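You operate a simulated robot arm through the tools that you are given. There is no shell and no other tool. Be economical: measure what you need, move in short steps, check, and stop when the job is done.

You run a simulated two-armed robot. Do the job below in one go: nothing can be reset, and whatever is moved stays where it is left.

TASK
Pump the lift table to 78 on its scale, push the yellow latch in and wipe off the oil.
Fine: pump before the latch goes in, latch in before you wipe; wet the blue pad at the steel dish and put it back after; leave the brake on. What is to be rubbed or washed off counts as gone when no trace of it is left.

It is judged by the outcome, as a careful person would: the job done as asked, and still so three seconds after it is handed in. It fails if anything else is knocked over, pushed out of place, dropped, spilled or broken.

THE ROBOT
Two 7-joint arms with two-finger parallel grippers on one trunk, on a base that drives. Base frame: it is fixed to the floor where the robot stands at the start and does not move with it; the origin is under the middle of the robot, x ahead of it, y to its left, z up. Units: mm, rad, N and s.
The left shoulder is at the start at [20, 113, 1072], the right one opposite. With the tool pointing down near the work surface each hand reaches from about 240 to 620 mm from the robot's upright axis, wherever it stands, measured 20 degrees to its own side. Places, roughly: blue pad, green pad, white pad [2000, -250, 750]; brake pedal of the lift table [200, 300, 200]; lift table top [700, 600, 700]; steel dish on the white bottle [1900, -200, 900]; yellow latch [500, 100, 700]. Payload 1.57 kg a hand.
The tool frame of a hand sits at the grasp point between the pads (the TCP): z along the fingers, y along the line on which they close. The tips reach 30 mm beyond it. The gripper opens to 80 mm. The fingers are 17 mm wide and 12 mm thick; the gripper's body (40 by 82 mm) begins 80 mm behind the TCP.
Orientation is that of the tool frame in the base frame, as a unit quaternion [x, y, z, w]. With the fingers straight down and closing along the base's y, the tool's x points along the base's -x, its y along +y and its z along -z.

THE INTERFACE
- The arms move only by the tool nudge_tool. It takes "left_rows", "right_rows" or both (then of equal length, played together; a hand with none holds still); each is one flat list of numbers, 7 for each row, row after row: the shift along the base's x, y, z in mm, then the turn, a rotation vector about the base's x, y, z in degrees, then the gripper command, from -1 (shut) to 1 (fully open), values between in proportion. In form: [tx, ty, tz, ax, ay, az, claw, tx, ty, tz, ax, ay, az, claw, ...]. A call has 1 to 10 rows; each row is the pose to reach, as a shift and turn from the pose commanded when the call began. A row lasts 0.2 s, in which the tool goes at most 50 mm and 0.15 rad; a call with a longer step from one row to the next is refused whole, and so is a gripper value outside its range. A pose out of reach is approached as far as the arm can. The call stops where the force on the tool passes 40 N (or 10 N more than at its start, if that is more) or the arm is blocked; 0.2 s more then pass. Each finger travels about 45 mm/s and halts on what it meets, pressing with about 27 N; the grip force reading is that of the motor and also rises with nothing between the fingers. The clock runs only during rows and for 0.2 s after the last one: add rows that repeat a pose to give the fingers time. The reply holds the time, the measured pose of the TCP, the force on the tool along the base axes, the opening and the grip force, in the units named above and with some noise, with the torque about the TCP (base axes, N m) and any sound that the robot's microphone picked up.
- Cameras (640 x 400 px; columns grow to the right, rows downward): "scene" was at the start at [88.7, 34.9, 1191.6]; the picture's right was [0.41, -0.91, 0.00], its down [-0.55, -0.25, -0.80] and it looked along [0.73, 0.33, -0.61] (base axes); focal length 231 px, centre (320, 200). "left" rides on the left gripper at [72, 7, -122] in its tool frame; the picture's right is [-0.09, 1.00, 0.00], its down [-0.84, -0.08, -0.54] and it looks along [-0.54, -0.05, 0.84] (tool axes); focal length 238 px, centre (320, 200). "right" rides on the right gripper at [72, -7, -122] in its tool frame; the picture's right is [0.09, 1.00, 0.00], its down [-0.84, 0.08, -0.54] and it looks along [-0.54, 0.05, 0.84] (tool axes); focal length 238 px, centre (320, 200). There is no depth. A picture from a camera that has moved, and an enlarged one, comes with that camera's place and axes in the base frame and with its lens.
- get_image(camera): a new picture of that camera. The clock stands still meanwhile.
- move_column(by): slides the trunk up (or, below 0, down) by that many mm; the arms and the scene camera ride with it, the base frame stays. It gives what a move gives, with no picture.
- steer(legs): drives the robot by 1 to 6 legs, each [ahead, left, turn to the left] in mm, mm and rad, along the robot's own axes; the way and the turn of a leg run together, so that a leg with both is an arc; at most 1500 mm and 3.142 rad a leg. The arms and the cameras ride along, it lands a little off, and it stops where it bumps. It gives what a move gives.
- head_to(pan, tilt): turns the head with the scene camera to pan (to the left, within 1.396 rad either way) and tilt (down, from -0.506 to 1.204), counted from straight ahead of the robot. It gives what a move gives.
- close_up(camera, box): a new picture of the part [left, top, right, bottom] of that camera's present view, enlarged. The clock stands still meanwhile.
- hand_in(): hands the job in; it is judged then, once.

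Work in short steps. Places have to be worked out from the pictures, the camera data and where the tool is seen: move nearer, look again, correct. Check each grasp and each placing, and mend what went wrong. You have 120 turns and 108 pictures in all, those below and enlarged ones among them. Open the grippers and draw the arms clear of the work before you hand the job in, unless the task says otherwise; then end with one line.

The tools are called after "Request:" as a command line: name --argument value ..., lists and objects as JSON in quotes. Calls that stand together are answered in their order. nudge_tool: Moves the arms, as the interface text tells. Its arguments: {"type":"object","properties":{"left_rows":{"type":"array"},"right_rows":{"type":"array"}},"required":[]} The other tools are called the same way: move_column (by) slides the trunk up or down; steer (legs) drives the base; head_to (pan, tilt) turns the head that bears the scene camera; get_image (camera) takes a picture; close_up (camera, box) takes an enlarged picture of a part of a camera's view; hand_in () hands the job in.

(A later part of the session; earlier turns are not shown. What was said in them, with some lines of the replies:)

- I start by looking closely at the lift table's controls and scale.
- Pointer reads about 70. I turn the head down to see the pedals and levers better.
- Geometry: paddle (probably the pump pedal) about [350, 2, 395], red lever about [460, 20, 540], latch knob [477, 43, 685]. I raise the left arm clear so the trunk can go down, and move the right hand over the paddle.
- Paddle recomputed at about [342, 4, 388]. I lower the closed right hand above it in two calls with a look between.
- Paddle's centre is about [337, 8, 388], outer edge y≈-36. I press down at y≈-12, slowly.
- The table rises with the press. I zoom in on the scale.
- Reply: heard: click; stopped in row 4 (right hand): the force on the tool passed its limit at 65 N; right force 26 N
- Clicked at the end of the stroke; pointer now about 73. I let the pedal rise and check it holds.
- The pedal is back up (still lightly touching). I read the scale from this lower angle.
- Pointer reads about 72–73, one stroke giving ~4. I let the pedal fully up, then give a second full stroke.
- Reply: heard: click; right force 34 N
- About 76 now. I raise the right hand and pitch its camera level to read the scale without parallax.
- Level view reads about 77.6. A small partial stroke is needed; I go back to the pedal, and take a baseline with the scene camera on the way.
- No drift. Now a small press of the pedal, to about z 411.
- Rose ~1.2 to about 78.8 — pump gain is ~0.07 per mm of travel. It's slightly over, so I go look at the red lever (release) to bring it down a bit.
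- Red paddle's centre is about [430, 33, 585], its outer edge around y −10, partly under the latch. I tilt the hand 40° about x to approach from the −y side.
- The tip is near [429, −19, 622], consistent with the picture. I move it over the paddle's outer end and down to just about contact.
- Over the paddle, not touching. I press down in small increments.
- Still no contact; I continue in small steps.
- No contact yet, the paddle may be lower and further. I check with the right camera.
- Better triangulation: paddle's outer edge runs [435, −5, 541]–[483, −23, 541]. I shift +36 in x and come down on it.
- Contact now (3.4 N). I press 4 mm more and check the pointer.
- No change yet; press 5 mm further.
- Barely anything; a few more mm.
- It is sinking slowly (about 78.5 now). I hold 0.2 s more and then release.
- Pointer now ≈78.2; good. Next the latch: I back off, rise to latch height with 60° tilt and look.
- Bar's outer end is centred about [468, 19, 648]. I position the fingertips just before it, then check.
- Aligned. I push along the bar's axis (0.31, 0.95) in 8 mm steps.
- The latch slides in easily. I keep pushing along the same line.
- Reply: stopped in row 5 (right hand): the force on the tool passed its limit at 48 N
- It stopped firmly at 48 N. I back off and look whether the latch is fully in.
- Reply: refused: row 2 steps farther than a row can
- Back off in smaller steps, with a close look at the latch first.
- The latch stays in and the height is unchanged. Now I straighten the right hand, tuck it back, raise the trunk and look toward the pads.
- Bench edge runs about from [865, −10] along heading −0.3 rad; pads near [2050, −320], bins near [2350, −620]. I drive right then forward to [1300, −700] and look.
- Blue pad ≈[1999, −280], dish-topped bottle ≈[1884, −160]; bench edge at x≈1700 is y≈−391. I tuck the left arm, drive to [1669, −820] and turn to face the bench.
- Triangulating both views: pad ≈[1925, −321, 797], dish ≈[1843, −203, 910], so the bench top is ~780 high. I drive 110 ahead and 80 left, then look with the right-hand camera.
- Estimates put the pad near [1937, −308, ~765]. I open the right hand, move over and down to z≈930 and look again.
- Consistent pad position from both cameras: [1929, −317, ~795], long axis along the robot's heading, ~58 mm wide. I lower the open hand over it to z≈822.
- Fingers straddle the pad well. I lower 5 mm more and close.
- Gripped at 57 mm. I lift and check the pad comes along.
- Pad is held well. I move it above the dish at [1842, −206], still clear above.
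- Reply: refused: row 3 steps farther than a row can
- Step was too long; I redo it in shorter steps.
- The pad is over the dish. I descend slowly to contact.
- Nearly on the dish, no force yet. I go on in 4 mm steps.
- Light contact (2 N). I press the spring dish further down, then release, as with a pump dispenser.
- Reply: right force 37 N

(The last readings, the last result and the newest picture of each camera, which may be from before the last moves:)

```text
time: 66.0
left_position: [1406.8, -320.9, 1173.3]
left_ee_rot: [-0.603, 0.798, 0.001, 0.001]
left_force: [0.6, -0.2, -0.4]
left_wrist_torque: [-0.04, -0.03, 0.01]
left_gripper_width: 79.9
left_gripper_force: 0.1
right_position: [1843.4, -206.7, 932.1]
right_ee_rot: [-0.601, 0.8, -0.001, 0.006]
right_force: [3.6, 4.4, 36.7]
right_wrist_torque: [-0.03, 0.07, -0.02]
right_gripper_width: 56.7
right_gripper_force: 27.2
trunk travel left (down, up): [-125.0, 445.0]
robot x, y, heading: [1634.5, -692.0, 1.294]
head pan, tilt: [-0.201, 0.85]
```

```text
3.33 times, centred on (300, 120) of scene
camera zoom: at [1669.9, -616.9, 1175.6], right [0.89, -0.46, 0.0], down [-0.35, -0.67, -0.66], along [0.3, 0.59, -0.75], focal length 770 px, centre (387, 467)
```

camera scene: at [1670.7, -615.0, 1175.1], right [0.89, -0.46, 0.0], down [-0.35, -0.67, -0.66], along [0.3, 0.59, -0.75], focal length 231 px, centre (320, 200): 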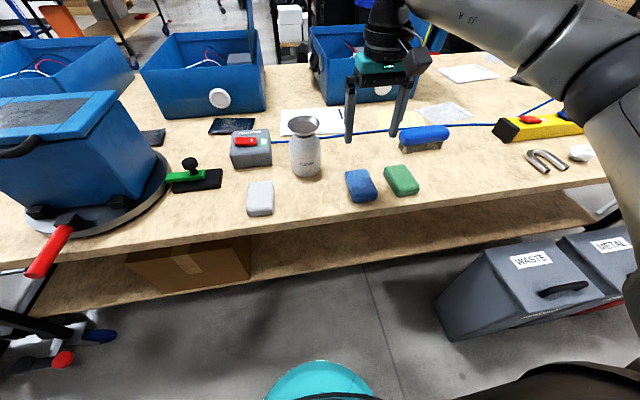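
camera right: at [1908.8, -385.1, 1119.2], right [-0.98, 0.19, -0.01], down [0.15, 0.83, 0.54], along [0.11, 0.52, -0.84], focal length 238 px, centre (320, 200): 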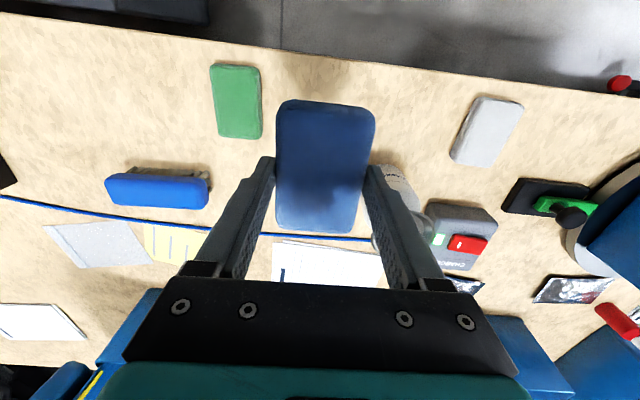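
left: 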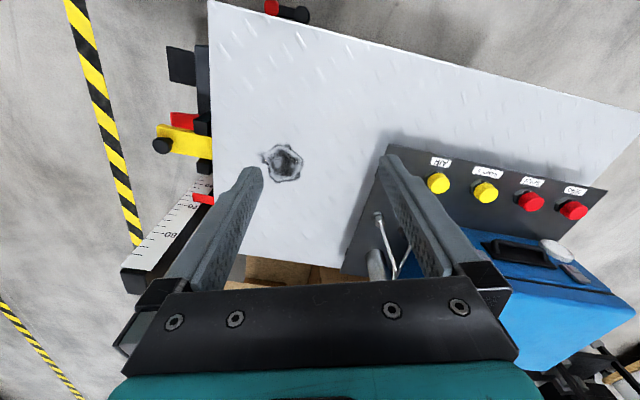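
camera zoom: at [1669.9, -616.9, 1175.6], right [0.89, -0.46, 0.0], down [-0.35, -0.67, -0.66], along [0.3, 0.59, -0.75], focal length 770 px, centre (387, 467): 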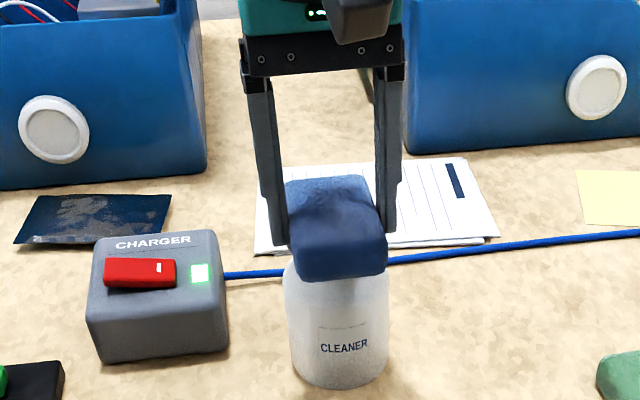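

It's at its stop (37 N). I lift and look at the pad and the dish.

Request:
nudge_tool --right_rows '[0, 0, 10, 0, 0, 0, -1, 0, 0, 40, 0, 0, 0, -1, 0, 0, 80, 0, 0, 0, -1]'

Request:
close_up --camera "scene" --box '[240, 40, 360, 180]'

Request:
get_image --camera "right"

```text
time: 66.8
left_position: [1407.5, -319.5, 1173.0]
left_ee_rot: [-0.602, 0.798, -0.001, 0.0]
left_force: [-0.2, -0.2, 0.2]
left_wrist_torque: [0.03, -0.01, -0.01]
left_gripper_width: 79.8
left_gripper_force: 0.0
right_position: [1843.5, -208.2, 1004.9]
right_ee_rot: [-0.601, 0.799, -0.007, 0.0]
right_force: [0.2, 0.4, -0.2]
right_wrist_torque: [-0.01, -0.01, 0.02]
right_gripper_width: 56.9
right_gripper_force: 27.1
trunk travel left (down, up): [-125.0, 445.0]
robot x, y, heading: [1631.2, -695.2, 1.295]
head pan, tilt: [-0.201, 0.85]
```

```text
2.86 times, centred on (300, 110) of scene
camera zoom: at [1670.3, -615.3, 1175.1], right [0.89, -0.46, 0.0], down [-0.35, -0.67, -0.66], along [0.3, 0.59, -0.75], focal length 660 px, centre (377, 457)
```

zoom: 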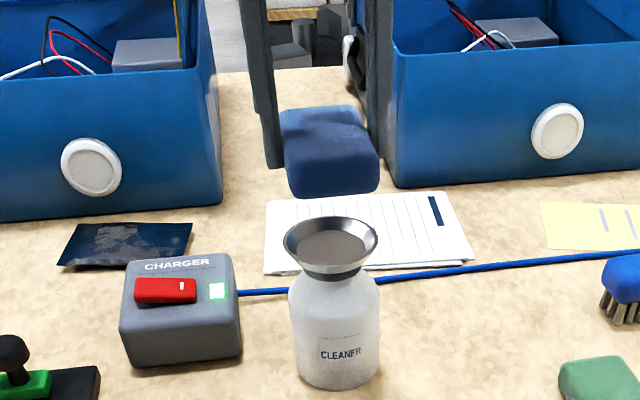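

```text
41 pictures are left
camera right: at [1829.6, -274.8, 1128.9], right [-0.98, 0.19, -0.01], down [0.15, 0.83, 0.53], along [0.11, 0.52, -0.85], focal length 238 px, centre (320, 200)
```

right: 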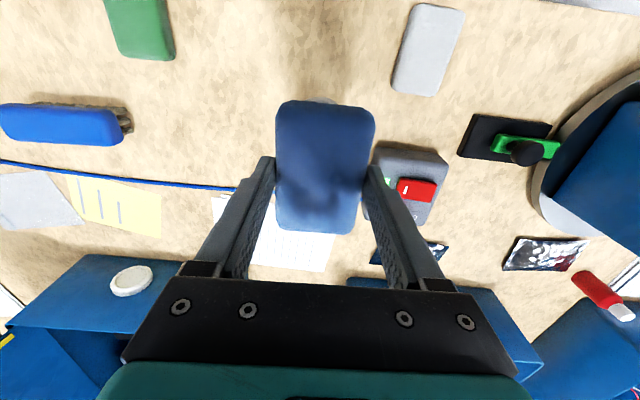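

The pad's lower edge looks darker. I zoom in to confirm it is wet.

Request:
close_up --camera "scene" --box '[275, 65, 325, 115]'

```text
8.00 times, centred on (300, 90) of scene
camera zoom: at [1670.3, -615.3, 1175.1], right [0.89, -0.46, 0.0], down [-0.35, -0.67, -0.66], along [0.3, 0.59, -0.75], focal length 1847 px, centre (480, 1080)
```

zoom: 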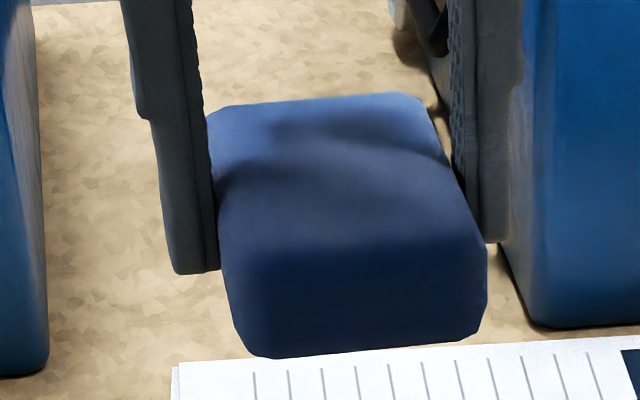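

The pad bottom is dark, wet. Now I lift it, tuck the right arm, and drive back toward the lift table's near side.

Request:
nudge_tool --right_rows '[0, 0, 45, 0, 0, 0, -1, 5, -25, 80, 0, 0, 0, -1, 14, -70, 90, 0, 0, 0, -1, 24, -115, 90, 0, 0, 0, -1, 34, -160, 90, 0, 0, 0, -1, 44, -205, 90, 0, 0, 0, -1]'

Request:
steer --legs '[[-160, 0, 0], [0, 0, -1.294], [-1500, 0, 0]]'

```text
time: 68.2
left_position: [1407.5, -320.0, 1172.1]
left_ee_rot: [-0.603, 0.798, 0.0, 0.0]
left_force: [0.5, -1.0, 0.2]
left_wrist_torque: [-0.01, 0.03, -0.05]
left_gripper_width: 79.9
left_gripper_force: 0.0
right_position: [1885.8, -411.1, 1095.2]
right_ee_rot: [-0.6, 0.8, -0.007, 0.001]
right_force: [-1.0, 0.0, -0.3]
right_wrist_torque: [-0.01, -0.02, 0.02]
right_gripper_width: 56.9
right_gripper_force: 26.9
trunk travel left (down, up): [-125.0, 445.0]
robot x, y, heading: [1632.0, -689.7, 1.296]
head pan, tilt: [-0.201, 0.85]
```

```text
time: 79.8
left_position: [401.1, -536.8, 1172.2]
left_ee_rot: [0.013, 1.0, 0.0, 0.0]
left_force: [-0.1, 0.5, -0.4]
left_wrist_torque: [-0.01, -0.01, -0.01]
left_gripper_width: 80.0
left_gripper_force: 0.1
right_position: [432.2, -1021.8, 1095.6]
right_ee_rot: [0.014, 1.0, -0.007, -0.004]
right_force: [0.3, 0.2, -0.1]
right_wrist_torque: [0.04, 0.0, 0.0]
right_gripper_width: 57.0
right_gripper_force: 27.2
trunk travel left (down, up): [-125.0, 445.0]
robot x, y, heading: [92.7, -841.8, -0.023]
head pan, tilt: [-0.201, 0.85]
```

At [93, −842]. I back 300, go left 1430 and turn to face along the table (−0.35).

Request:
steer --legs '[[-300, 0, 0], [0, 1430, 0], [0, 0, -0.327]]'

Request:
head_to --pan -0.25 --tilt 0.75

Request:
get_image --camera "scene"

```text
time: 89.4
left_position: [203.1, 758.1, 1172.1]
left_ee_rot: [0.164, 0.986, 0.0, 0.001]
left_force: [-0.2, 0.3, 0.0]
left_wrist_torque: [0.01, -0.02, 0.01]
left_gripper_width: 79.8
left_gripper_force: 0.1
right_position: [88.3, 284.8, 1094.3]
right_ee_rot: [0.165, 0.986, -0.005, -0.005]
right_force: [-0.3, -0.4, -0.8]
right_wrist_torque: [0.03, -0.01, 0.01]
right_gripper_width: 57.0
right_gripper_force: 26.6
trunk travel left (down, up): [-125.0, 445.0]
robot x, y, heading: [-186.0, 553.5, -0.325]
head pan, tilt: [-0.201, 0.85]
```

```text
time: 90.1
left_position: [203.7, 759.5, 1172.1]
left_ee_rot: [0.163, 0.987, 0.0, 0.0]
left_force: [0.5, 0.0, 0.2]
left_wrist_torque: [0.03, -0.03, 0.02]
left_gripper_width: 80.1
left_gripper_force: 0.1
right_position: [89.1, 286.4, 1095.3]
right_ee_rot: [0.165, 0.986, -0.005, -0.005]
right_force: [0.3, -0.4, -0.7]
right_wrist_torque: [0.0, 0.01, 0.01]
right_gripper_width: 56.8
right_gripper_force: 27.2
trunk travel left (down, up): [-125.0, 445.0]
robot x, y, heading: [-181.0, 555.4, -0.33]
head pan, tilt: [-0.25, 0.75]
```

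```text
39 pictures are left
camera scene: at [-102.9, 504.2, 1183.1], right [-0.55, -0.84, 0.0], down [-0.57, 0.37, -0.73], along [0.61, -0.4, -0.68], focal length 231 px, centre (320, 200)
```

scene: 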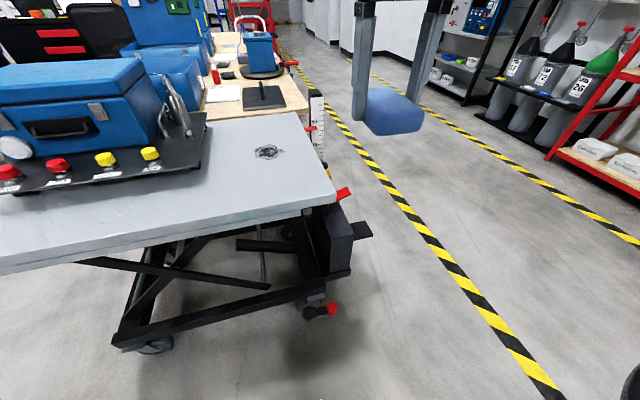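

Stain confirmed at [544, 286]. I drive 245 ahead and 110 left so the right hand can reach it, and look.

Request:
steer --legs '[[0, 110, 0], [245, 0, 0]]'

Request:
head_to --pan -0.2 --tilt 0.85

Request:
get_image --camera "scene"

Request:
get_image --camera "right"

```text
time: 92.7
left_position: [473.7, 783.9, 1172.0]
left_ee_rot: [0.162, 0.987, -0.001, 0.0]
left_force: [0.6, 0.5, 1.1]
left_wrist_torque: [-0.01, -0.01, -0.01]
left_gripper_width: 80.0
left_gripper_force: 0.1
right_position: [360.4, 311.2, 1094.7]
right_ee_rot: [0.165, 0.986, -0.006, -0.004]
right_force: [0.6, 0.3, -0.8]
right_wrist_torque: [0.02, 0.01, -0.03]
right_gripper_width: 56.5
right_gripper_force: 27.3
trunk travel left (down, up): [-125.0, 445.0]
robot x, y, heading: [90.2, 579.2, -0.328]
head pan, tilt: [-0.25, 0.75]
```

```text
time: 93.3
left_position: [473.4, 784.4, 1173.3]
left_ee_rot: [0.164, 0.987, 0.0, 0.0]
left_force: [0.9, 0.1, -0.2]
left_wrist_torque: [0.01, 0.01, -0.01]
left_gripper_width: 80.0
left_gripper_force: 0.1
right_position: [359.9, 311.9, 1094.5]
right_ee_rot: [0.165, 0.986, -0.005, -0.005]
right_force: [-0.1, 0.3, -0.5]
right_wrist_torque: [0.0, -0.01, 0.0]
right_gripper_width: 56.9
right_gripper_force: 27.5
trunk travel left (down, up): [-125.0, 445.0]
robot x, y, heading: [90.9, 581.3, -0.33]
head pan, tilt: [-0.201, 0.85]
```

```text
38 pictures are left
camera scene: at [165.3, 535.4, 1175.1], right [-0.5, -0.86, 0.0], down [-0.65, 0.38, -0.66], along [0.57, -0.33, -0.75], focal length 231 px, centre (320, 200)
```

scene: 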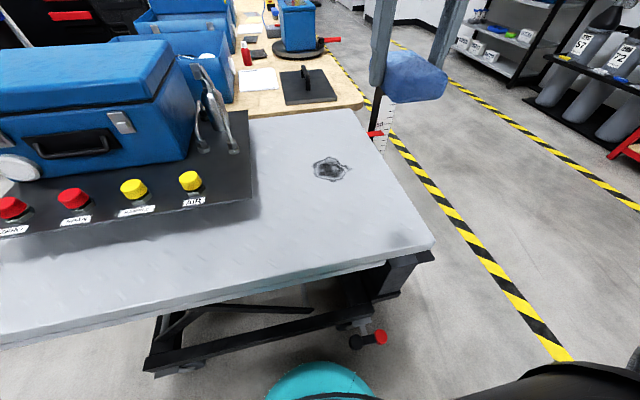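

```text
37 pictures are left
camera right: at [291.0, 331.7, 1218.4], right [0.24, 0.97, -0.01], down [0.82, -0.19, 0.54], along [0.52, -0.14, -0.84], focal length 238 px, centre (320, 200)
```

right: 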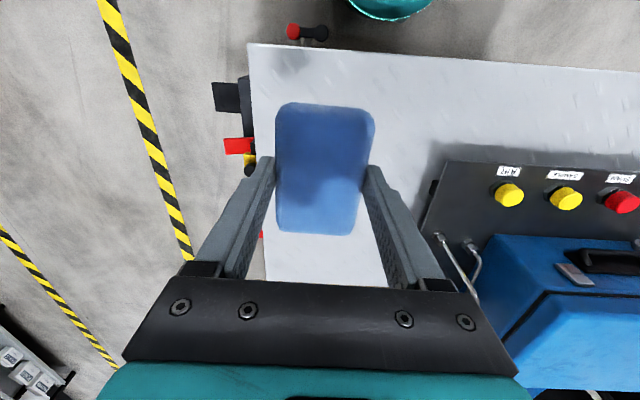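

Robot stands well, brake untouched. I bring the pad above the stain at [540, 286].

Request:
nudge_tool --right_rows '[40, -6, -10, 0, 0, 0, -1, 80, -12, -30, 0, 0, 0, -1, 120, -18, -55, 0, 0, 0, -1, 150, -22, -90, 0, 0, 0, -1, 175, -26, -130, 0, 0, 0, -1, 180, -26, -175, 0, 0, 0, -1, 180, -26, -215, 0, 0, 0, -1]'

Request:
get_image --camera "scene"

```text
time: 94.9
left_position: [473.5, 783.8, 1172.2]
left_ee_rot: [0.164, 0.987, 0.0, 0.0]
left_force: [-0.8, -0.5, 0.3]
left_wrist_torque: [-0.03, -0.01, 0.0]
left_gripper_width: 79.8
left_gripper_force: 0.0
right_position: [539.3, 284.1, 876.2]
right_ee_rot: [0.165, 0.986, -0.005, -0.004]
right_force: [0.4, -0.3, 0.1]
right_wrist_torque: [0.03, -0.01, -0.02]
right_gripper_width: 57.0
right_gripper_force: 27.3
trunk travel left (down, up): [-125.0, 445.0]
robot x, y, heading: [89.5, 579.8, -0.331]
head pan, tilt: [-0.201, 0.85]
```

```text
36 pictures are left
camera scene: at [165.3, 535.4, 1175.1], right [-0.5, -0.86, 0.0], down [-0.65, 0.38, -0.66], along [0.57, -0.33, -0.75], focal length 231 px, centre (320, 200)
```

scene: 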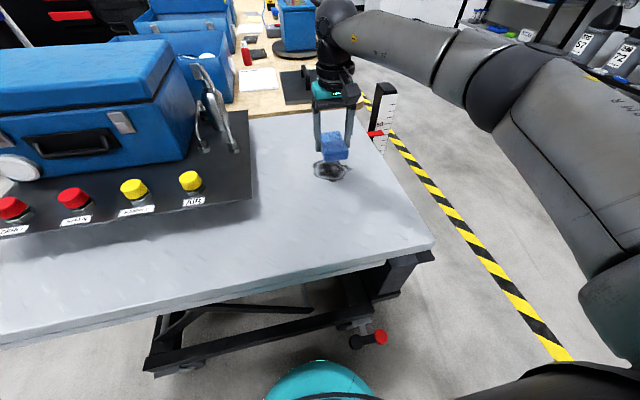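

The pad is right above the stain. I lower it gently to contact.

Request:
nudge_tool --right_rows '[0, 0, -25, 0, 0, 0, -1, 0, 0, -40, 0, 0, 0, -1, 0, 0, -48, 0, 0, 0, -1, 0, 0, -53, 0, 0, 0, -1]'

Request:
close_up --camera "scene" --box '[260, 80, 400, 220]'

```text
time: 95.9
left_position: [472.6, 784.4, 1171.7]
left_ee_rot: [0.163, 0.987, -0.001, 0.0]
left_force: [-0.2, 0.2, 0.5]
left_wrist_torque: [0.01, -0.02, -0.02]
left_gripper_width: 80.0
left_gripper_force: 0.0
right_position: [540.4, 285.6, 825.6]
right_ee_rot: [0.165, 0.986, -0.006, -0.004]
right_force: [-1.1, -0.6, -0.3]
right_wrist_torque: [-0.02, -0.02, -0.01]
right_gripper_width: 56.9
right_gripper_force: 26.9
trunk travel left (down, up): [-125.0, 445.0]
robot x, y, heading: [86.8, 578.7, -0.331]
head pan, tilt: [-0.201, 0.85]
```

```text
2.86 times, centred on (330, 150) of scene
camera zoom: at [165.3, 535.4, 1175.1], right [-0.5, -0.86, 0.0], down [-0.65, 0.38, -0.66], along [0.57, -0.33, -0.75], focal length 660 px, centre (291, 343)
```

zoom: 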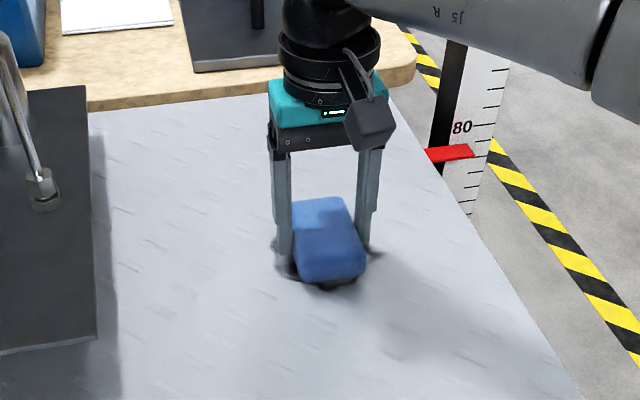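

Almost touching. I continue in 3 mm steps.

Request:
nudge_tool --right_rows '[0, 0, -3, 0, 0, 0, -1, 0, 0, -6, 0, 0, 0, -1, 0, 0, -9, 0, 0, 0, -1]'

```text
time: 96.7
left_position: [472.9, 785.1, 1173.0]
left_ee_rot: [0.163, 0.987, 0.0, 0.0]
left_force: [-1.0, -1.0, 0.3]
left_wrist_torque: [-0.01, 0.01, 0.01]
left_gripper_width: 80.0
left_gripper_force: 0.1
right_position: [538.9, 285.6, 819.3]
right_ee_rot: [0.164, 0.986, -0.004, -0.002]
right_force: [-0.7, -1.3, 12.2]
right_wrist_torque: [0.33, 0.0, 0.02]
right_gripper_width: 56.7
right_gripper_force: 26.8
trunk travel left (down, up): [-125.0, 445.0]
robot x, y, heading: [87.8, 581.5, -0.324]
head pan, tilt: [-0.201, 0.85]
```

Contact at 12 N. I wipe in a loop around the stain.

Request:
nudge_tool --right_rows '[8, 24, 0, 0, 0, 0, -1, 27, 18, 0, 0, 0, 0, -1, 19, -6, 0, 0, 0, 0, -1, 11, -30, 0, 0, 0, 0, -1, -8, -24, 0, 0, 0, 0, -1, -27, -18, 0, 0, 0, 0, -1, -19, 6, 0, 0, 0, 0, -1, -11, 30, 0, 0, 0, 0, -1, 8, 24, 0, 0, 0, 0, -1, 0, 0, 0, 0, 0, 0, -1]'

Request:
nudge_tool --right_rows '[0, -20, 0, 0, 0, 0, -1, 35, -30, 0, 0, 0, 0, -1, 60, -20, 0, 0, 0, 0, -1, 30, 0, 0, 0, 0, 0, -1, -5, 10, 0, 0, 0, 0, -1, -40, 20, 0, 0, 0, 0, -1, -30, 50, 0, 0, 0, 0, -1, 5, 40, 0, 0, 0, 0, -1, 40, 25, 0, 0, 0, 0, -1, 0, 0, 0, 0, 0, 0, -1]'

Request:
nudge_tool --right_rows '[0, 0, 40, 0, 0, 0, -1, -40, 20, 80, 0, 0, 0, -1, -80, 40, 100, 0, 0, 0, -1, -120, 60, 110, 0, 0, 0, -1]'

Request:
close_up --camera "scene" --box '[260, 80, 400, 220]'

```text
time: 98.9
left_position: [472.1, 784.2, 1172.3]
left_ee_rot: [0.163, 0.987, 0.0, 0.0]
left_force: [-0.1, -0.3, 0.6]
left_wrist_torque: [0.0, 0.02, 0.02]
left_gripper_width: 80.1
left_gripper_force: 0.1
right_position: [538.1, 286.1, 820.3]
right_ee_rot: [0.164, 0.986, -0.005, -0.004]
right_force: [0.3, 1.6, 9.0]
right_wrist_torque: [0.29, -0.28, 0.01]
right_gripper_width: 56.6
right_gripper_force: 27.0
trunk travel left (down, up): [-125.0, 445.0]
robot x, y, heading: [89.2, 580.7, -0.326]
head pan, tilt: [-0.201, 0.85]
```

```text
time: 101.1
left_position: [471.6, 784.7, 1173.4]
left_ee_rot: [0.163, 0.987, 0.0, 0.001]
left_force: [-0.5, -1.0, -0.1]
left_wrist_torque: [-0.01, 0.02, -0.05]
left_gripper_width: 79.8
left_gripper_force: 0.0
right_position: [540.5, 285.2, 818.6]
right_ee_rot: [0.165, 0.986, -0.007, -0.001]
right_force: [-0.8, -3.6, 15.1]
right_wrist_torque: [0.31, 0.04, 0.13]
right_gripper_width: 57.0
right_gripper_force: 27.2
right hand out of reach, approached as far as the arm can: row 3
trunk travel left (down, up): [-125.0, 445.0]
robot x, y, heading: [88.4, 581.5, -0.328]
head pan, tilt: [-0.201, 0.85]
```

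```text
refused: row 2 steps farther than a row can; nothing moved
```

```text
2.86 times, centred on (330, 150) of scene
camera zoom: at [164.4, 535.4, 1175.3], right [-0.5, -0.86, 0.0], down [-0.65, 0.38, -0.66], along [0.57, -0.33, -0.75], focal length 660 px, centre (291, 343)
```

zoom: 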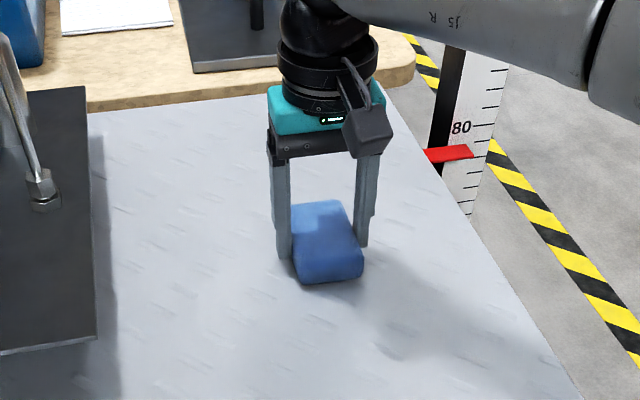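

No stain visible around the pad. I lift away and inspect the spot.

Request:
nudge_tool --right_rows '[0, 0, 40, 0, 0, 0, -1, -25, 10, 75, 0, 0, 0, -1, -60, 20, 100, 0, 0, 0, -1, -95, 30, 120, 0, 0, 0, -1, -130, 40, 140, 0, 0, 0, -1, -160, 50, 170, 0, 0, 0, -1]'

Request:
close_up --camera "scene" --box '[260, 80, 400, 220]'

Request:
get_image --camera "right"

```text
time: 102.5
left_position: [472.5, 784.8, 1172.2]
left_ee_rot: [0.163, 0.987, 0.0, 0.0]
left_force: [0.2, -0.8, -0.5]
left_wrist_torque: [0.01, 0.02, 0.07]
left_gripper_width: 79.8
left_gripper_force: 0.1
right_position: [378.5, 334.1, 988.6]
right_ee_rot: [0.167, 0.986, -0.006, -0.003]
right_force: [-0.7, 0.8, -0.5]
right_wrist_torque: [0.02, -0.01, -0.02]
right_gripper_width: 56.8
right_gripper_force: 27.0
trunk travel left (down, up): [-125.0, 445.0]
robot x, y, heading: [86.9, 580.7, -0.328]
head pan, tilt: [-0.201, 0.85]
```

```text
2.86 times, centred on (330, 150) of scene
camera zoom: at [165.1, 535.5, 1175.1], right [-0.5, -0.86, 0.0], down [-0.65, 0.38, -0.66], along [0.57, -0.33, -0.75], focal length 660 px, centre (291, 343)
```

zoom: 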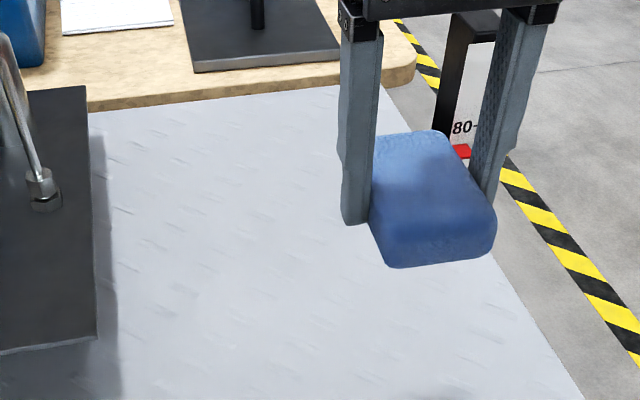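

```text
32 pictures are left
camera right: at [310.5, 355.4, 1111.6], right [0.24, 0.97, -0.01], down [0.82, -0.19, 0.54], along [0.52, -0.14, -0.84], focal length 238 px, centre (320, 200)
```

right: 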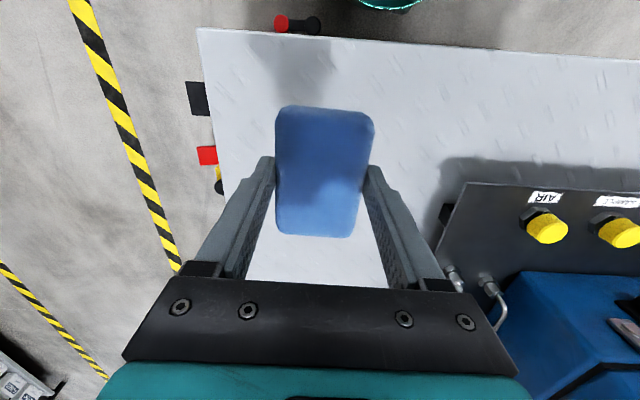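

Looks clean; part is hidden by the pad. I go to the carrying pose and zoom in on the spot.

Request:
nudge_tool --right_rows '[-10, -10, 40, 0, 0, 0, -1, -18, -22, 80, 0, 0, 0, -1, -18, -22, 107, 0, 0, 0, -1]'

Request:
close_up --camera "scene" --box '[280, 120, 380, 220]'

Request:
close_up --camera "scene" --box '[340, 80, 420, 160]'

```text
time: 103.3
left_position: [472.5, 785.2, 1172.0]
left_ee_rot: [0.164, 0.986, 0.0, -0.001]
left_force: [0.1, 0.7, -0.2]
left_wrist_torque: [0.0, 0.01, 0.02]
left_gripper_width: 80.3
left_gripper_force: 0.1
right_position: [361.6, 312.7, 1095.1]
right_ee_rot: [0.165, 0.986, -0.005, -0.005]
right_force: [-0.3, 0.3, 0.5]
right_wrist_torque: [-0.01, -0.03, -0.04]
right_gripper_width: 56.9
right_gripper_force: 27.0
trunk travel left (down, up): [-125.0, 445.0]
robot x, y, heading: [89.4, 581.0, -0.328]
head pan, tilt: [-0.201, 0.85]
```

```text
4.00 times, centred on (330, 170) of scene
camera zoom: at [165.2, 535.7, 1175.1], right [-0.5, -0.86, 0.0], down [-0.65, 0.38, -0.66], along [0.57, -0.33, -0.75], focal length 924 px, centre (280, 320)
```

zoom: 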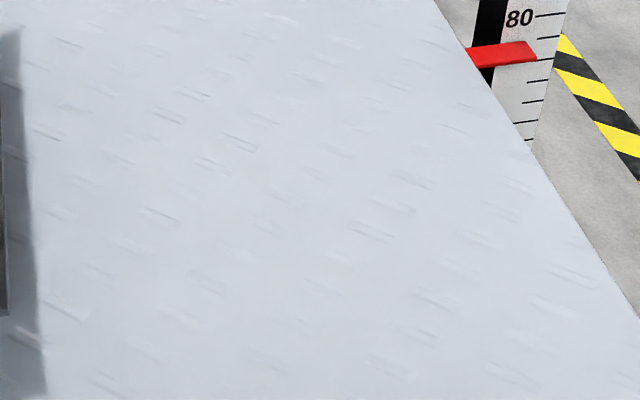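

```text
5.00 times, centred on (380, 120) of scene
camera zoom: at [165.2, 535.7, 1175.1], right [-0.5, -0.86, 0.0], down [-0.65, 0.38, -0.66], along [0.57, -0.33, -0.75], focal length 1154 px, centre (20, 600)
```

zoom: 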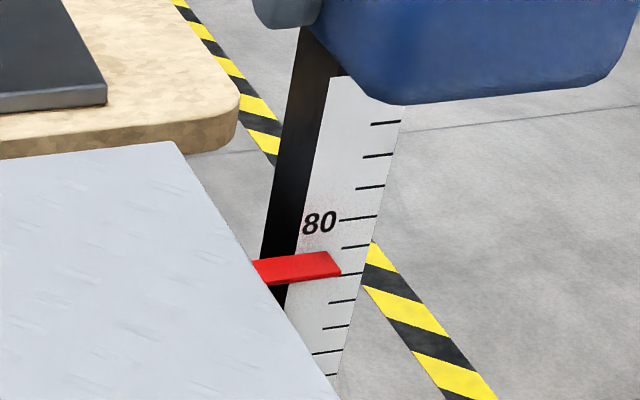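

The oil is gone. Now I carry the pad back along the same route to the bench.

Request:
steer --legs '[[-265, 0, 0], [0, 0, 0.328], [0, -1495, 0], [1450, 0, 0]]'

```text
time: 119.8
left_position: [1544.2, -333.5, 1172.9]
left_ee_rot: [-0.044, 0.999, 0.0, 0.001]
left_force: [0.3, 0.2, -0.2]
left_wrist_torque: [0.02, 0.03, -0.02]
left_gripper_width: 79.9
left_gripper_force: 0.0
right_position: [1632.6, -809.0, 1094.8]
right_ee_rot: [-0.042, 0.999, -0.006, -0.003]
right_force: [0.3, -0.1, -1.2]
right_wrist_torque: [-0.03, 0.01, 0.02]
right_gripper_width: 56.8
right_gripper_force: 27.4
trunk travel left (down, up): [-125.0, 445.0]
robot x, y, heading: [1275.7, -678.7, 0.083]
head pan, tilt: [-0.201, 0.85]
```

At [1276, −679, 0.083]. I go to the staging point and turn to face the bench.

Request:
steer --legs '[[297, -194, 0], [0, 0, 1.211]]'

```text
time: 125.1
left_position: [1367.7, -472.2, 1172.6]
left_ee_rot: [-0.603, 0.797, 0.0, -0.001]
left_force: [-0.9, 1.2, 0.1]
left_wrist_torque: [0.0, 0.0, 0.03]
left_gripper_width: 80.1
left_gripper_force: 0.0
right_position: [1844.1, -558.6, 1094.6]
right_ee_rot: [-0.602, 0.798, -0.006, 0.001]
right_force: [-0.4, 0.6, -0.2]
right_wrist_torque: [-0.04, 0.0, 0.0]
right_gripper_width: 56.9
right_gripper_force: 26.7
trunk travel left (down, up): [-125.0, 445.0]
robot x, y, heading: [1594.1, -847.8, 1.298]
head pan, tilt: [-0.201, 0.85]
```

Now the final approach to the same standing place.

Request:
steer --legs '[[160, 5, 0]]'

Request:
get_image --camera "scene"

```text
time: 126.5
left_position: [1405.7, -318.4, 1171.9]
left_ee_rot: [-0.603, 0.798, 0.0, 0.0]
left_force: [-0.1, 1.1, 0.8]
left_wrist_torque: [-0.05, 0.01, 0.02]
left_gripper_width: 79.8
left_gripper_force: 0.1
right_position: [1881.8, -404.5, 1094.0]
right_ee_rot: [-0.602, 0.799, -0.006, 0.001]
right_force: [0.1, 0.0, -0.8]
right_wrist_torque: [-0.05, 0.03, -0.03]
right_gripper_width: 56.8
right_gripper_force: 26.8
trunk travel left (down, up): [-125.0, 445.0]
robot x, y, heading: [1630.9, -692.1, 1.292]
head pan, tilt: [-0.201, 0.85]
```

```text
29 pictures are left
camera scene: at [1669.3, -613.0, 1175.0], right [0.89, -0.46, 0.0], down [-0.34, -0.67, -0.66], along [0.3, 0.59, -0.75], focal length 231 px, centre (320, 200)
```

scene: 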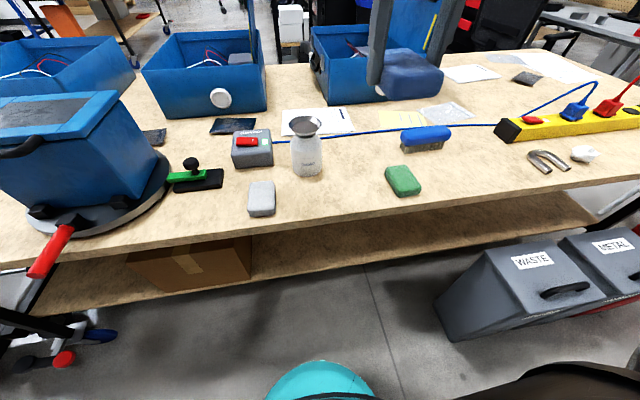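

Same standing pose. I bring the pad above its old place [1929, −318].

Request:
nudge_tool --right_rows '[20, 36, -10, 0, 0, 0, -1, 40, 72, -25, 0, 0, 0, -1, 47, 87, -65, 0, 0, 0, -1, 47, 87, -110, 0, 0, 0, -1, 47, 87, -155, 0, 0, 0, -1, 47, 87, -200, 0, 0, 0, -1, 47, 87, -235, 0, 0, 0, -1]'

Request:
close_up --camera "scene" --box '[280, 90, 480, 250]'

```text
time: 128.1
left_position: [1406.4, -318.9, 1172.1]
left_ee_rot: [-0.603, 0.798, 0.0, 0.0]
left_force: [-0.8, 0.1, -0.8]
left_wrist_torque: [0.0, 0.0, -0.02]
left_gripper_width: 80.3
left_gripper_force: 0.1
right_position: [1928.4, -315.3, 860.5]
right_ee_rot: [-0.602, 0.799, -0.007, 0.001]
right_force: [-0.5, -0.1, -0.5]
right_wrist_torque: [0.0, -0.05, 0.0]
right_gripper_width: 56.9
right_gripper_force: 27.0
trunk travel left (down, up): [-125.0, 445.0]
robot x, y, heading: [1629.8, -691.6, 1.297]
head pan, tilt: [-0.201, 0.85]
```

```text
2.50 times, centred on (380, 170) of scene
camera zoom: at [1669.3, -613.6, 1175.1], right [0.89, -0.46, 0.0], down [-0.34, -0.67, -0.66], along [0.3, 0.59, -0.75], focal length 577 px, centre (170, 275)
```

zoom: 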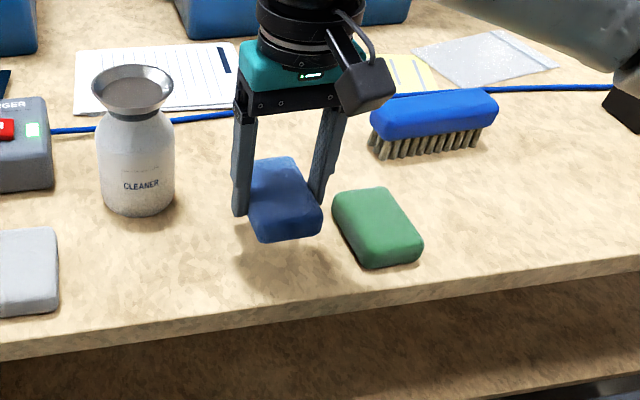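

Aligned with its old spot. I lower to the original height in small final steps.

Request:
nudge_tool --right_rows '[1, -2, -20, 0, 0, 0, -1, 1, -2, -34, 0, 0, 0, -1, 1, -2, -40, 0, 0, 0, -1, 1, -2, -44, 0, 0, 0, -1]'

```text
time: 129.1
left_position: [1405.3, -319.1, 1172.2]
left_ee_rot: [-0.603, 0.797, -0.001, 0.0]
left_force: [0.7, 0.6, 0.6]
left_wrist_torque: [0.01, 0.0, 0.01]
left_gripper_width: 80.2
left_gripper_force: 0.1
right_position: [1930.2, -319.7, 814.5]
right_ee_rot: [-0.602, 0.799, -0.006, 0.002]
right_force: [0.1, -1.9, 4.3]
right_wrist_torque: [0.11, 0.07, -0.01]
right_gripper_width: 56.6
right_gripper_force: 27.3
trunk travel left (down, up): [-125.0, 445.0]
robot x, y, heading: [1633.4, -688.6, 1.3]
head pan, tilt: [-0.201, 0.85]
```

The pad rests on the bench (4 N). I open and lift away.

Request:
nudge_tool --right_rows '[0, 0, 0, 0, 0, 0, 0.2, 0, 0, 0, 0, 0, 0, 0.7, 0, 0, 0, 0, 0, 0, 0.95, 0, 0, 0, 0, 0, 0, 0.95, 0, 0, 30, 0, 0, 0, 0.95, 0, 0, 75, 0, 0, 0, 0.95, 0, 0, 120, 0, 0, 0, 0.95, 0, 0, 165, 0, 0, 0, 0.95, 0, 0, 210, 0, 0, 0, 0.95]'

Request:
nudge_tool --right_rows '[-15, -30, 35, 0, 0, 0, 0.95, -35, -65, 60, 0, 0, 0, 0.95, -47, -87, 70, 0, 0, 0, 0.95]'

Request:
get_image --camera "scene"

```text
time: 131.1
left_position: [1404.5, -318.9, 1172.3]
left_ee_rot: [-0.603, 0.798, 0.0, 0.0]
left_force: [0.6, -0.4, 0.1]
left_wrist_torque: [-0.01, 0.02, -0.01]
left_gripper_width: 80.0
left_gripper_force: 0.0
right_position: [1928.0, -319.7, 1027.8]
right_ee_rot: [-0.602, 0.799, -0.007, 0.001]
right_force: [-1.0, 0.1, -0.3]
right_wrist_torque: [0.02, -0.02, -0.01]
right_gripper_width: 78.0
right_gripper_force: 0.1
trunk travel left (down, up): [-125.0, 445.0]
robot x, y, heading: [1632.2, -692.1, 1.296]
head pan, tilt: [-0.201, 0.85]
```

```text
time: 131.9
left_position: [1405.2, -318.2, 1172.9]
left_ee_rot: [-0.602, 0.798, -0.001, 0.0]
left_force: [-0.6, -0.2, 0.6]
left_wrist_torque: [0.0, 0.0, 0.02]
left_gripper_width: 80.1
left_gripper_force: 0.0
right_position: [1880.6, -406.1, 1095.2]
right_ee_rot: [-0.602, 0.799, -0.007, 0.001]
right_force: [0.6, -0.1, -0.2]
right_wrist_torque: [-0.02, 0.0, -0.03]
right_gripper_width: 78.0
right_gripper_force: 0.1
trunk travel left (down, up): [-125.0, 445.0]
robot x, y, heading: [1627.8, -690.2, 1.292]
head pan, tilt: [-0.201, 0.85]
```

```text
27 pictures are left
camera scene: at [1669.2, -613.7, 1175.1], right [0.89, -0.46, 0.0], down [-0.34, -0.67, -0.66], along [0.3, 0.59, -0.75], focal length 231 px, centre (320, 200)
```

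scene: 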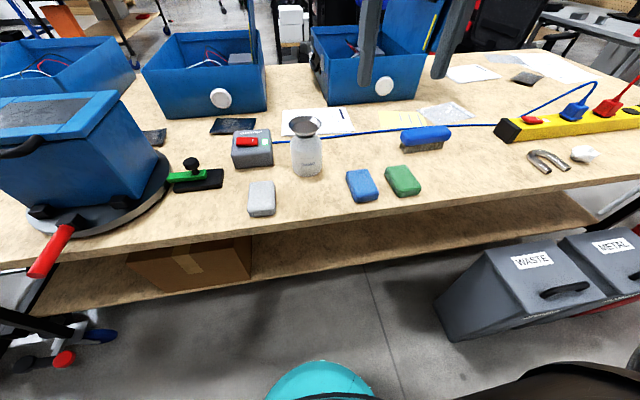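

Pad is back. I return to the start spot to verify scale and latch once more.

Request:
steer --legs '[[-160, 0, 0], [0, 0, -1.292], [-1500, 0, 0]]'

```text
time: 143.6
left_position: [370.2, -539.7, 1172.6]
left_ee_rot: [-0.018, 1.0, 0.0, 0.0]
left_force: [0.0, -0.1, 1.1]
left_wrist_torque: [-0.01, -0.01, 0.01]
left_gripper_width: 80.0
left_gripper_force: 0.2
right_position: [432.6, -1016.9, 1094.3]
right_ee_rot: [-0.017, 1.0, -0.005, -0.003]
right_force: [-0.9, -0.7, -0.3]
right_wrist_torque: [0.02, -0.01, 0.0]
right_gripper_width: 78.0
right_gripper_force: 0.0
trunk travel left (down, up): [-125.0, 445.0]
robot x, y, heading: [82.2, -865.0, 0.035]
head pan, tilt: [-0.201, 0.85]
```

I drive back to about [−20, −60] and look.

Request:
steer --legs '[[-80, 0, -0.035], [0, 800, 0]]'

Request:
head_to --pan 0.2 --tilt 0.7

Request:
get_image --camera "scene"

```text
time: 148.4
left_position: [306.8, 235.5, 1172.9]
left_ee_rot: [0.004, 1.0, 0.0, 0.0]
left_force: [-0.1, 0.2, -0.1]
left_wrist_torque: [-0.02, 0.01, 0.0]
left_gripper_width: 80.1
left_gripper_force: 0.0
right_position: [348.9, -246.0, 1095.4]
right_ee_rot: [0.006, 1.0, -0.006, -0.003]
right_force: [-1.0, 0.0, 1.1]
right_wrist_torque: [0.0, 0.04, -0.02]
right_gripper_width: 77.8
right_gripper_force: 0.1
trunk travel left (down, up): [-125.0, 445.0]
robot x, y, heading: [6.3, -79.8, -0.009]
head pan, tilt: [-0.201, 0.85]
```

```text
time: 149.3
left_position: [307.4, 236.2, 1171.5]
left_ee_rot: [0.004, 1.0, 0.0, 0.0]
left_force: [1.3, -0.6, -0.6]
left_wrist_torque: [0.0, 0.01, -0.02]
left_gripper_width: 80.3
left_gripper_force: 0.0
right_position: [349.6, -245.8, 1096.5]
right_ee_rot: [0.007, 1.0, -0.007, -0.003]
right_force: [1.0, -0.2, -0.1]
right_wrist_torque: [-0.03, 0.03, -0.04]
right_gripper_width: 78.0
right_gripper_force: 0.1
trunk travel left (down, up): [-125.0, 445.0]
robot x, y, heading: [8.8, -77.8, -0.012]
head pan, tilt: [0.201, 0.7]
```

```text
26 pictures are left
camera scene: at [99.8, -64.2, 1187.4], right [0.19, -0.98, 0.0], down [-0.63, -0.12, -0.76], along [0.75, 0.14, -0.64], focal length 231 px, centre (320, 200)
```

scene: 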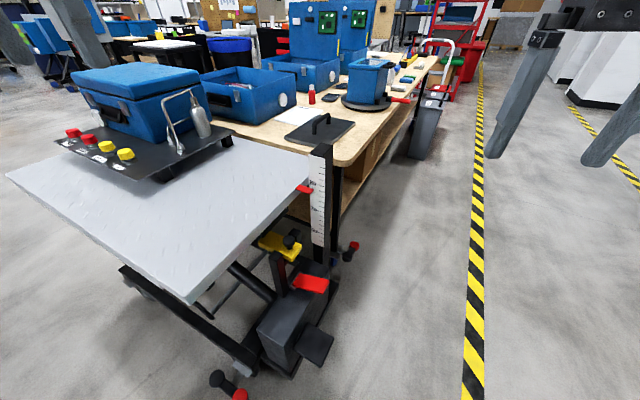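

I bring the right hand camera level again to read the scale and see the latch.

Request:
nudge_tool --right_rows '[-5, 40, -25, 0, 0, 0, -1, -10, 80, -50, 0, 0, 0, -1, -10, 110, -85, 0, 0, 0, -1, -10, 130, -125, 0, 0, 0, -1, -10, 150, -168, 0, 0, 0, -1, -10, 165, -212, 0, 0, 0, -1, -10, 180, -255, 0, 0, 0, -1, -10, 190, -298, 0, 0, 0, -1, -10, 200, -335, 0, 0, 0, -1]'

Request:
nudge_tool --right_rows '[5, 0, 0, 0, -8, 0, -1, 10, 0, 0, 0, -16, 0, -1, 20, 0, 0, 0, -24, 0, -1, 30, 0, 0, 0, -32, 0, -1, 40, 0, 10, 0, -40, 0, -1, 50, 0, 20, 0, -48, 0, -1, 60, 0, 25, 0, -56, 0, -1]'

Request:
get_image --camera "right"

```text
time: 151.3
left_position: [307.7, 237.1, 1173.1]
left_ee_rot: [0.005, 1.0, -0.001, 0.0]
left_force: [0.7, -0.7, 0.1]
left_wrist_torque: [0.0, 0.03, 0.03]
left_gripper_width: 80.2
left_gripper_force: 0.0
right_position: [339.7, -45.8, 762.2]
right_ee_rot: [0.007, 1.0, -0.006, -0.002]
right_force: [-0.6, 0.1, -0.2]
right_wrist_torque: [0.01, 0.01, -0.01]
right_gripper_width: 0.1
right_gripper_force: 21.4
trunk travel left (down, up): [-125.0, 445.0]
robot x, y, heading: [9.8, -78.5, -0.003]
head pan, tilt: [0.201, 0.7]
```

```text
time: 152.9
left_position: [308.0, 237.4, 1172.5]
left_ee_rot: [0.005, 1.0, -0.001, 0.0]
left_force: [0.8, -0.3, -0.4]
left_wrist_torque: [-0.02, -0.01, 0.01]
left_gripper_width: 79.8
left_gripper_force: 0.0
right_position: [398.1, -46.7, 785.0]
right_ee_rot: [0.008, 0.884, -0.001, 0.468]
right_force: [0.5, -0.2, -0.5]
right_wrist_torque: [-0.01, 0.0, 0.0]
right_gripper_width: 0.0
right_gripper_force: 21.8
trunk travel left (down, up): [-125.0, 445.0]
robot x, y, heading: [8.5, -78.2, -0.008]
head pan, tilt: [0.201, 0.7]
```

```text
25 pictures are left
camera right: at [257.8, -48.6, 795.8], right [-0.03, 1.0, -0.07], down [0.02, 0.07, 1.0], along [1.0, 0.03, -0.03], focal length 238 px, centre (320, 200)
```

right: 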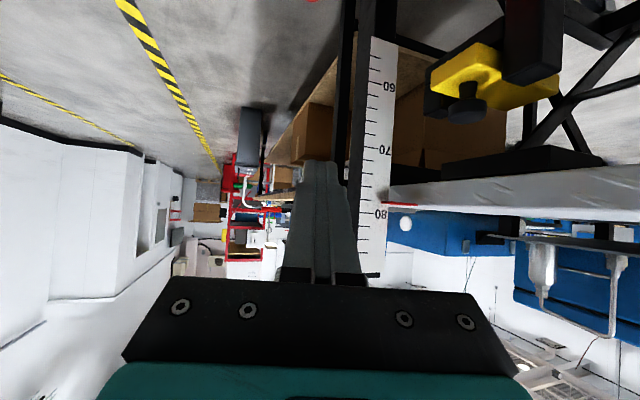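

Request:
close_up --camera "right" --box '[340, 150, 440, 250]'

Request:
close_up --camera "right" --box '[400, 10, 620, 230]'

```text
4.00 times, centred on (390, 200) of right
camera zoom: at [257.8, -48.6, 795.8], right [-0.03, 1.0, -0.07], down [0.02, 0.07, 1.0], along [1.0, 0.03, -0.03], focal length 953 px, centre (40, 200)
```

zoom: 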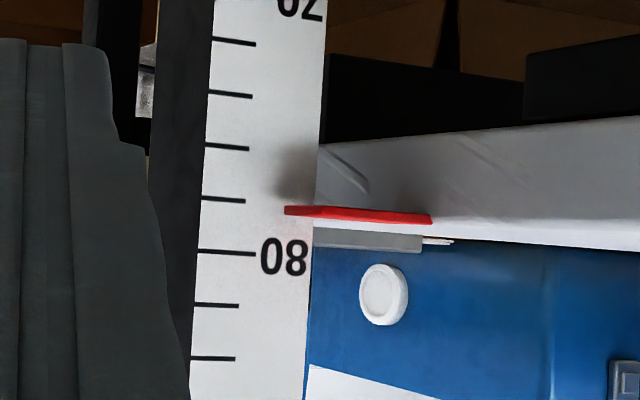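

```text
1.82 times, centred on (510, 120) of right
camera zoom: at [257.8, -48.6, 795.8], right [-0.03, 1.0, -0.07], down [0.02, 0.07, 1.0], along [1.0, 0.03, -0.03], focal length 433 px, centre (-26, 346)
```

zoom: 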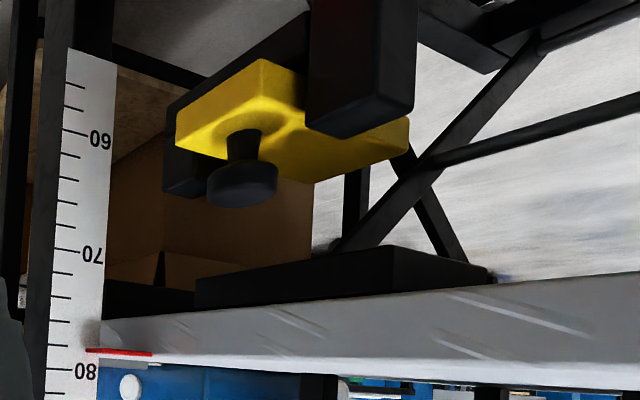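

Level reading ≈78.2, the latch has moved ~60 mm to its stop and stays in, the plate is clean. I withdraw the right hand and open it.

Request:
nudge_tool --right_rows '[-10, 0, -5, 0, 8, 0, -1, -20, 0, -10, 0, 16, 0, -1, -30, 0, -20, 0, 24, 0, -1, -40, 0, -25, 0, 32, 0, -1, -50, 0, -25, 0, 40, 0, -1, -55, 0, -25, 0, 48, 0, -1, -60, 0, -25, 0, 56, 0, -1]'

Request:
nudge_tool --right_rows '[0, -10, 45, 0, 0, 0, -1, 0, -30, 88, 0, 0, 0, -1, 0, -50, 131, 0, 0, 0, -1, 0, -70, 174, 0, 0, 0, -1, 0, -90, 217, 0, 0, 0, 0, 0, -110, 260, 0, 0, 0, 1, 0, -130, 300, 0, 0, 0, 1, 0, -150, 330, 0, 0, 0, 1, 0, -150, 330, 0, 0, 0, 1, 0, -150, 330, 0, 0, 0, 1]'

Request:
steer --legs '[[-100, 0, 0]]'

Request:
get_image --camera "scene"

```text
time: 154.5
left_position: [307.1, 236.1, 1172.1]
left_ee_rot: [0.005, 1.0, 0.0, -0.001]
left_force: [0.1, -0.1, -0.3]
left_wrist_torque: [0.03, -0.01, -0.02]
left_gripper_width: 80.0
left_gripper_force: 0.1
right_position: [338.7, -44.5, 761.3]
right_ee_rot: [0.007, 1.0, -0.006, -0.004]
right_force: [1.2, -0.4, 0.1]
right_wrist_torque: [0.03, -0.01, -0.04]
right_gripper_width: 0.0
right_gripper_force: 21.4
trunk travel left (down, up): [-125.0, 445.0]
robot x, y, heading: [6.6, -81.3, -0.002]
head pan, tilt: [0.201, 0.7]
```

```text
time: 156.7
left_position: [307.5, 235.6, 1172.9]
left_ee_rot: [0.004, 1.0, 0.0, 0.0]
left_force: [-1.0, -0.2, 0.5]
left_wrist_torque: [0.0, -0.01, 0.01]
left_gripper_width: 79.9
left_gripper_force: 0.2
right_position: [341.8, -193.4, 1089.6]
right_ee_rot: [0.007, 1.0, -0.006, -0.003]
right_force: [-0.8, 0.8, -0.3]
right_wrist_torque: [0.01, 0.02, 0.0]
right_gripper_width: 79.8
right_gripper_force: 0.0
trunk travel left (down, up): [-125.0, 445.0]
robot x, y, heading: [11.1, -77.6, -0.005]
head pan, tilt: [0.201, 0.7]
```

```text
time: 157.9
left_position: [209.4, 236.2, 1173.3]
left_ee_rot: [0.006, 1.0, -0.001, 0.0]
left_force: [0.3, 0.1, 0.4]
left_wrist_torque: [-0.03, 0.03, 0.01]
left_gripper_width: 79.9
left_gripper_force: 0.1
right_position: [242.1, -193.0, 1089.6]
right_ee_rot: [0.007, 1.0, -0.006, -0.003]
right_force: [0.3, 0.3, -0.9]
right_wrist_torque: [-0.01, 0.0, -0.01]
right_gripper_width: 79.9
right_gripper_force: 0.1
trunk travel left (down, up): [-125.0, 445.0]
robot x, y, heading: [-93.8, -79.8, -0.012]
head pan, tilt: [0.201, 0.7]
```

```text
22 pictures are left
camera scene: at [1.2, -63.3, 1187.5], right [0.19, -0.98, 0.0], down [-0.63, -0.12, -0.77], along [0.75, 0.14, -0.64], focal length 231 px, centre (320, 200)
```

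scene: 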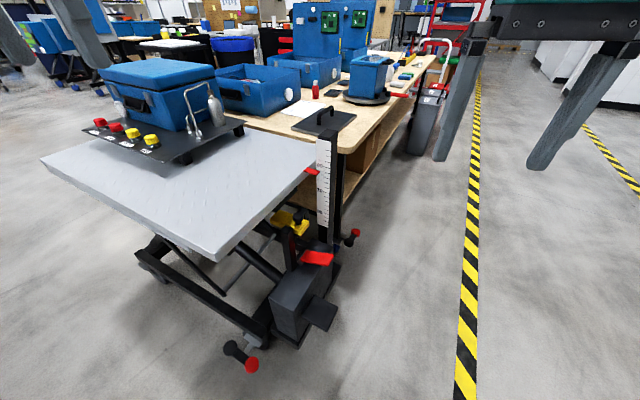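

Everything is in place, the grippers are open and the arms clear; I hand in.

Request:
hand_in

```text
The job is handed in.
```

The lift table reads about 78.2 on its scale, the yellow latch is pushed in to its stop, and the oil is wiped off with no trace left. I pumped first, then latched, then wiped. The table went slightly over 78 while pumping, so I lowered it a little with the red release lever before latching. The blue pad was wetted at the steel dish and is back in its place, and I left the brake alone.
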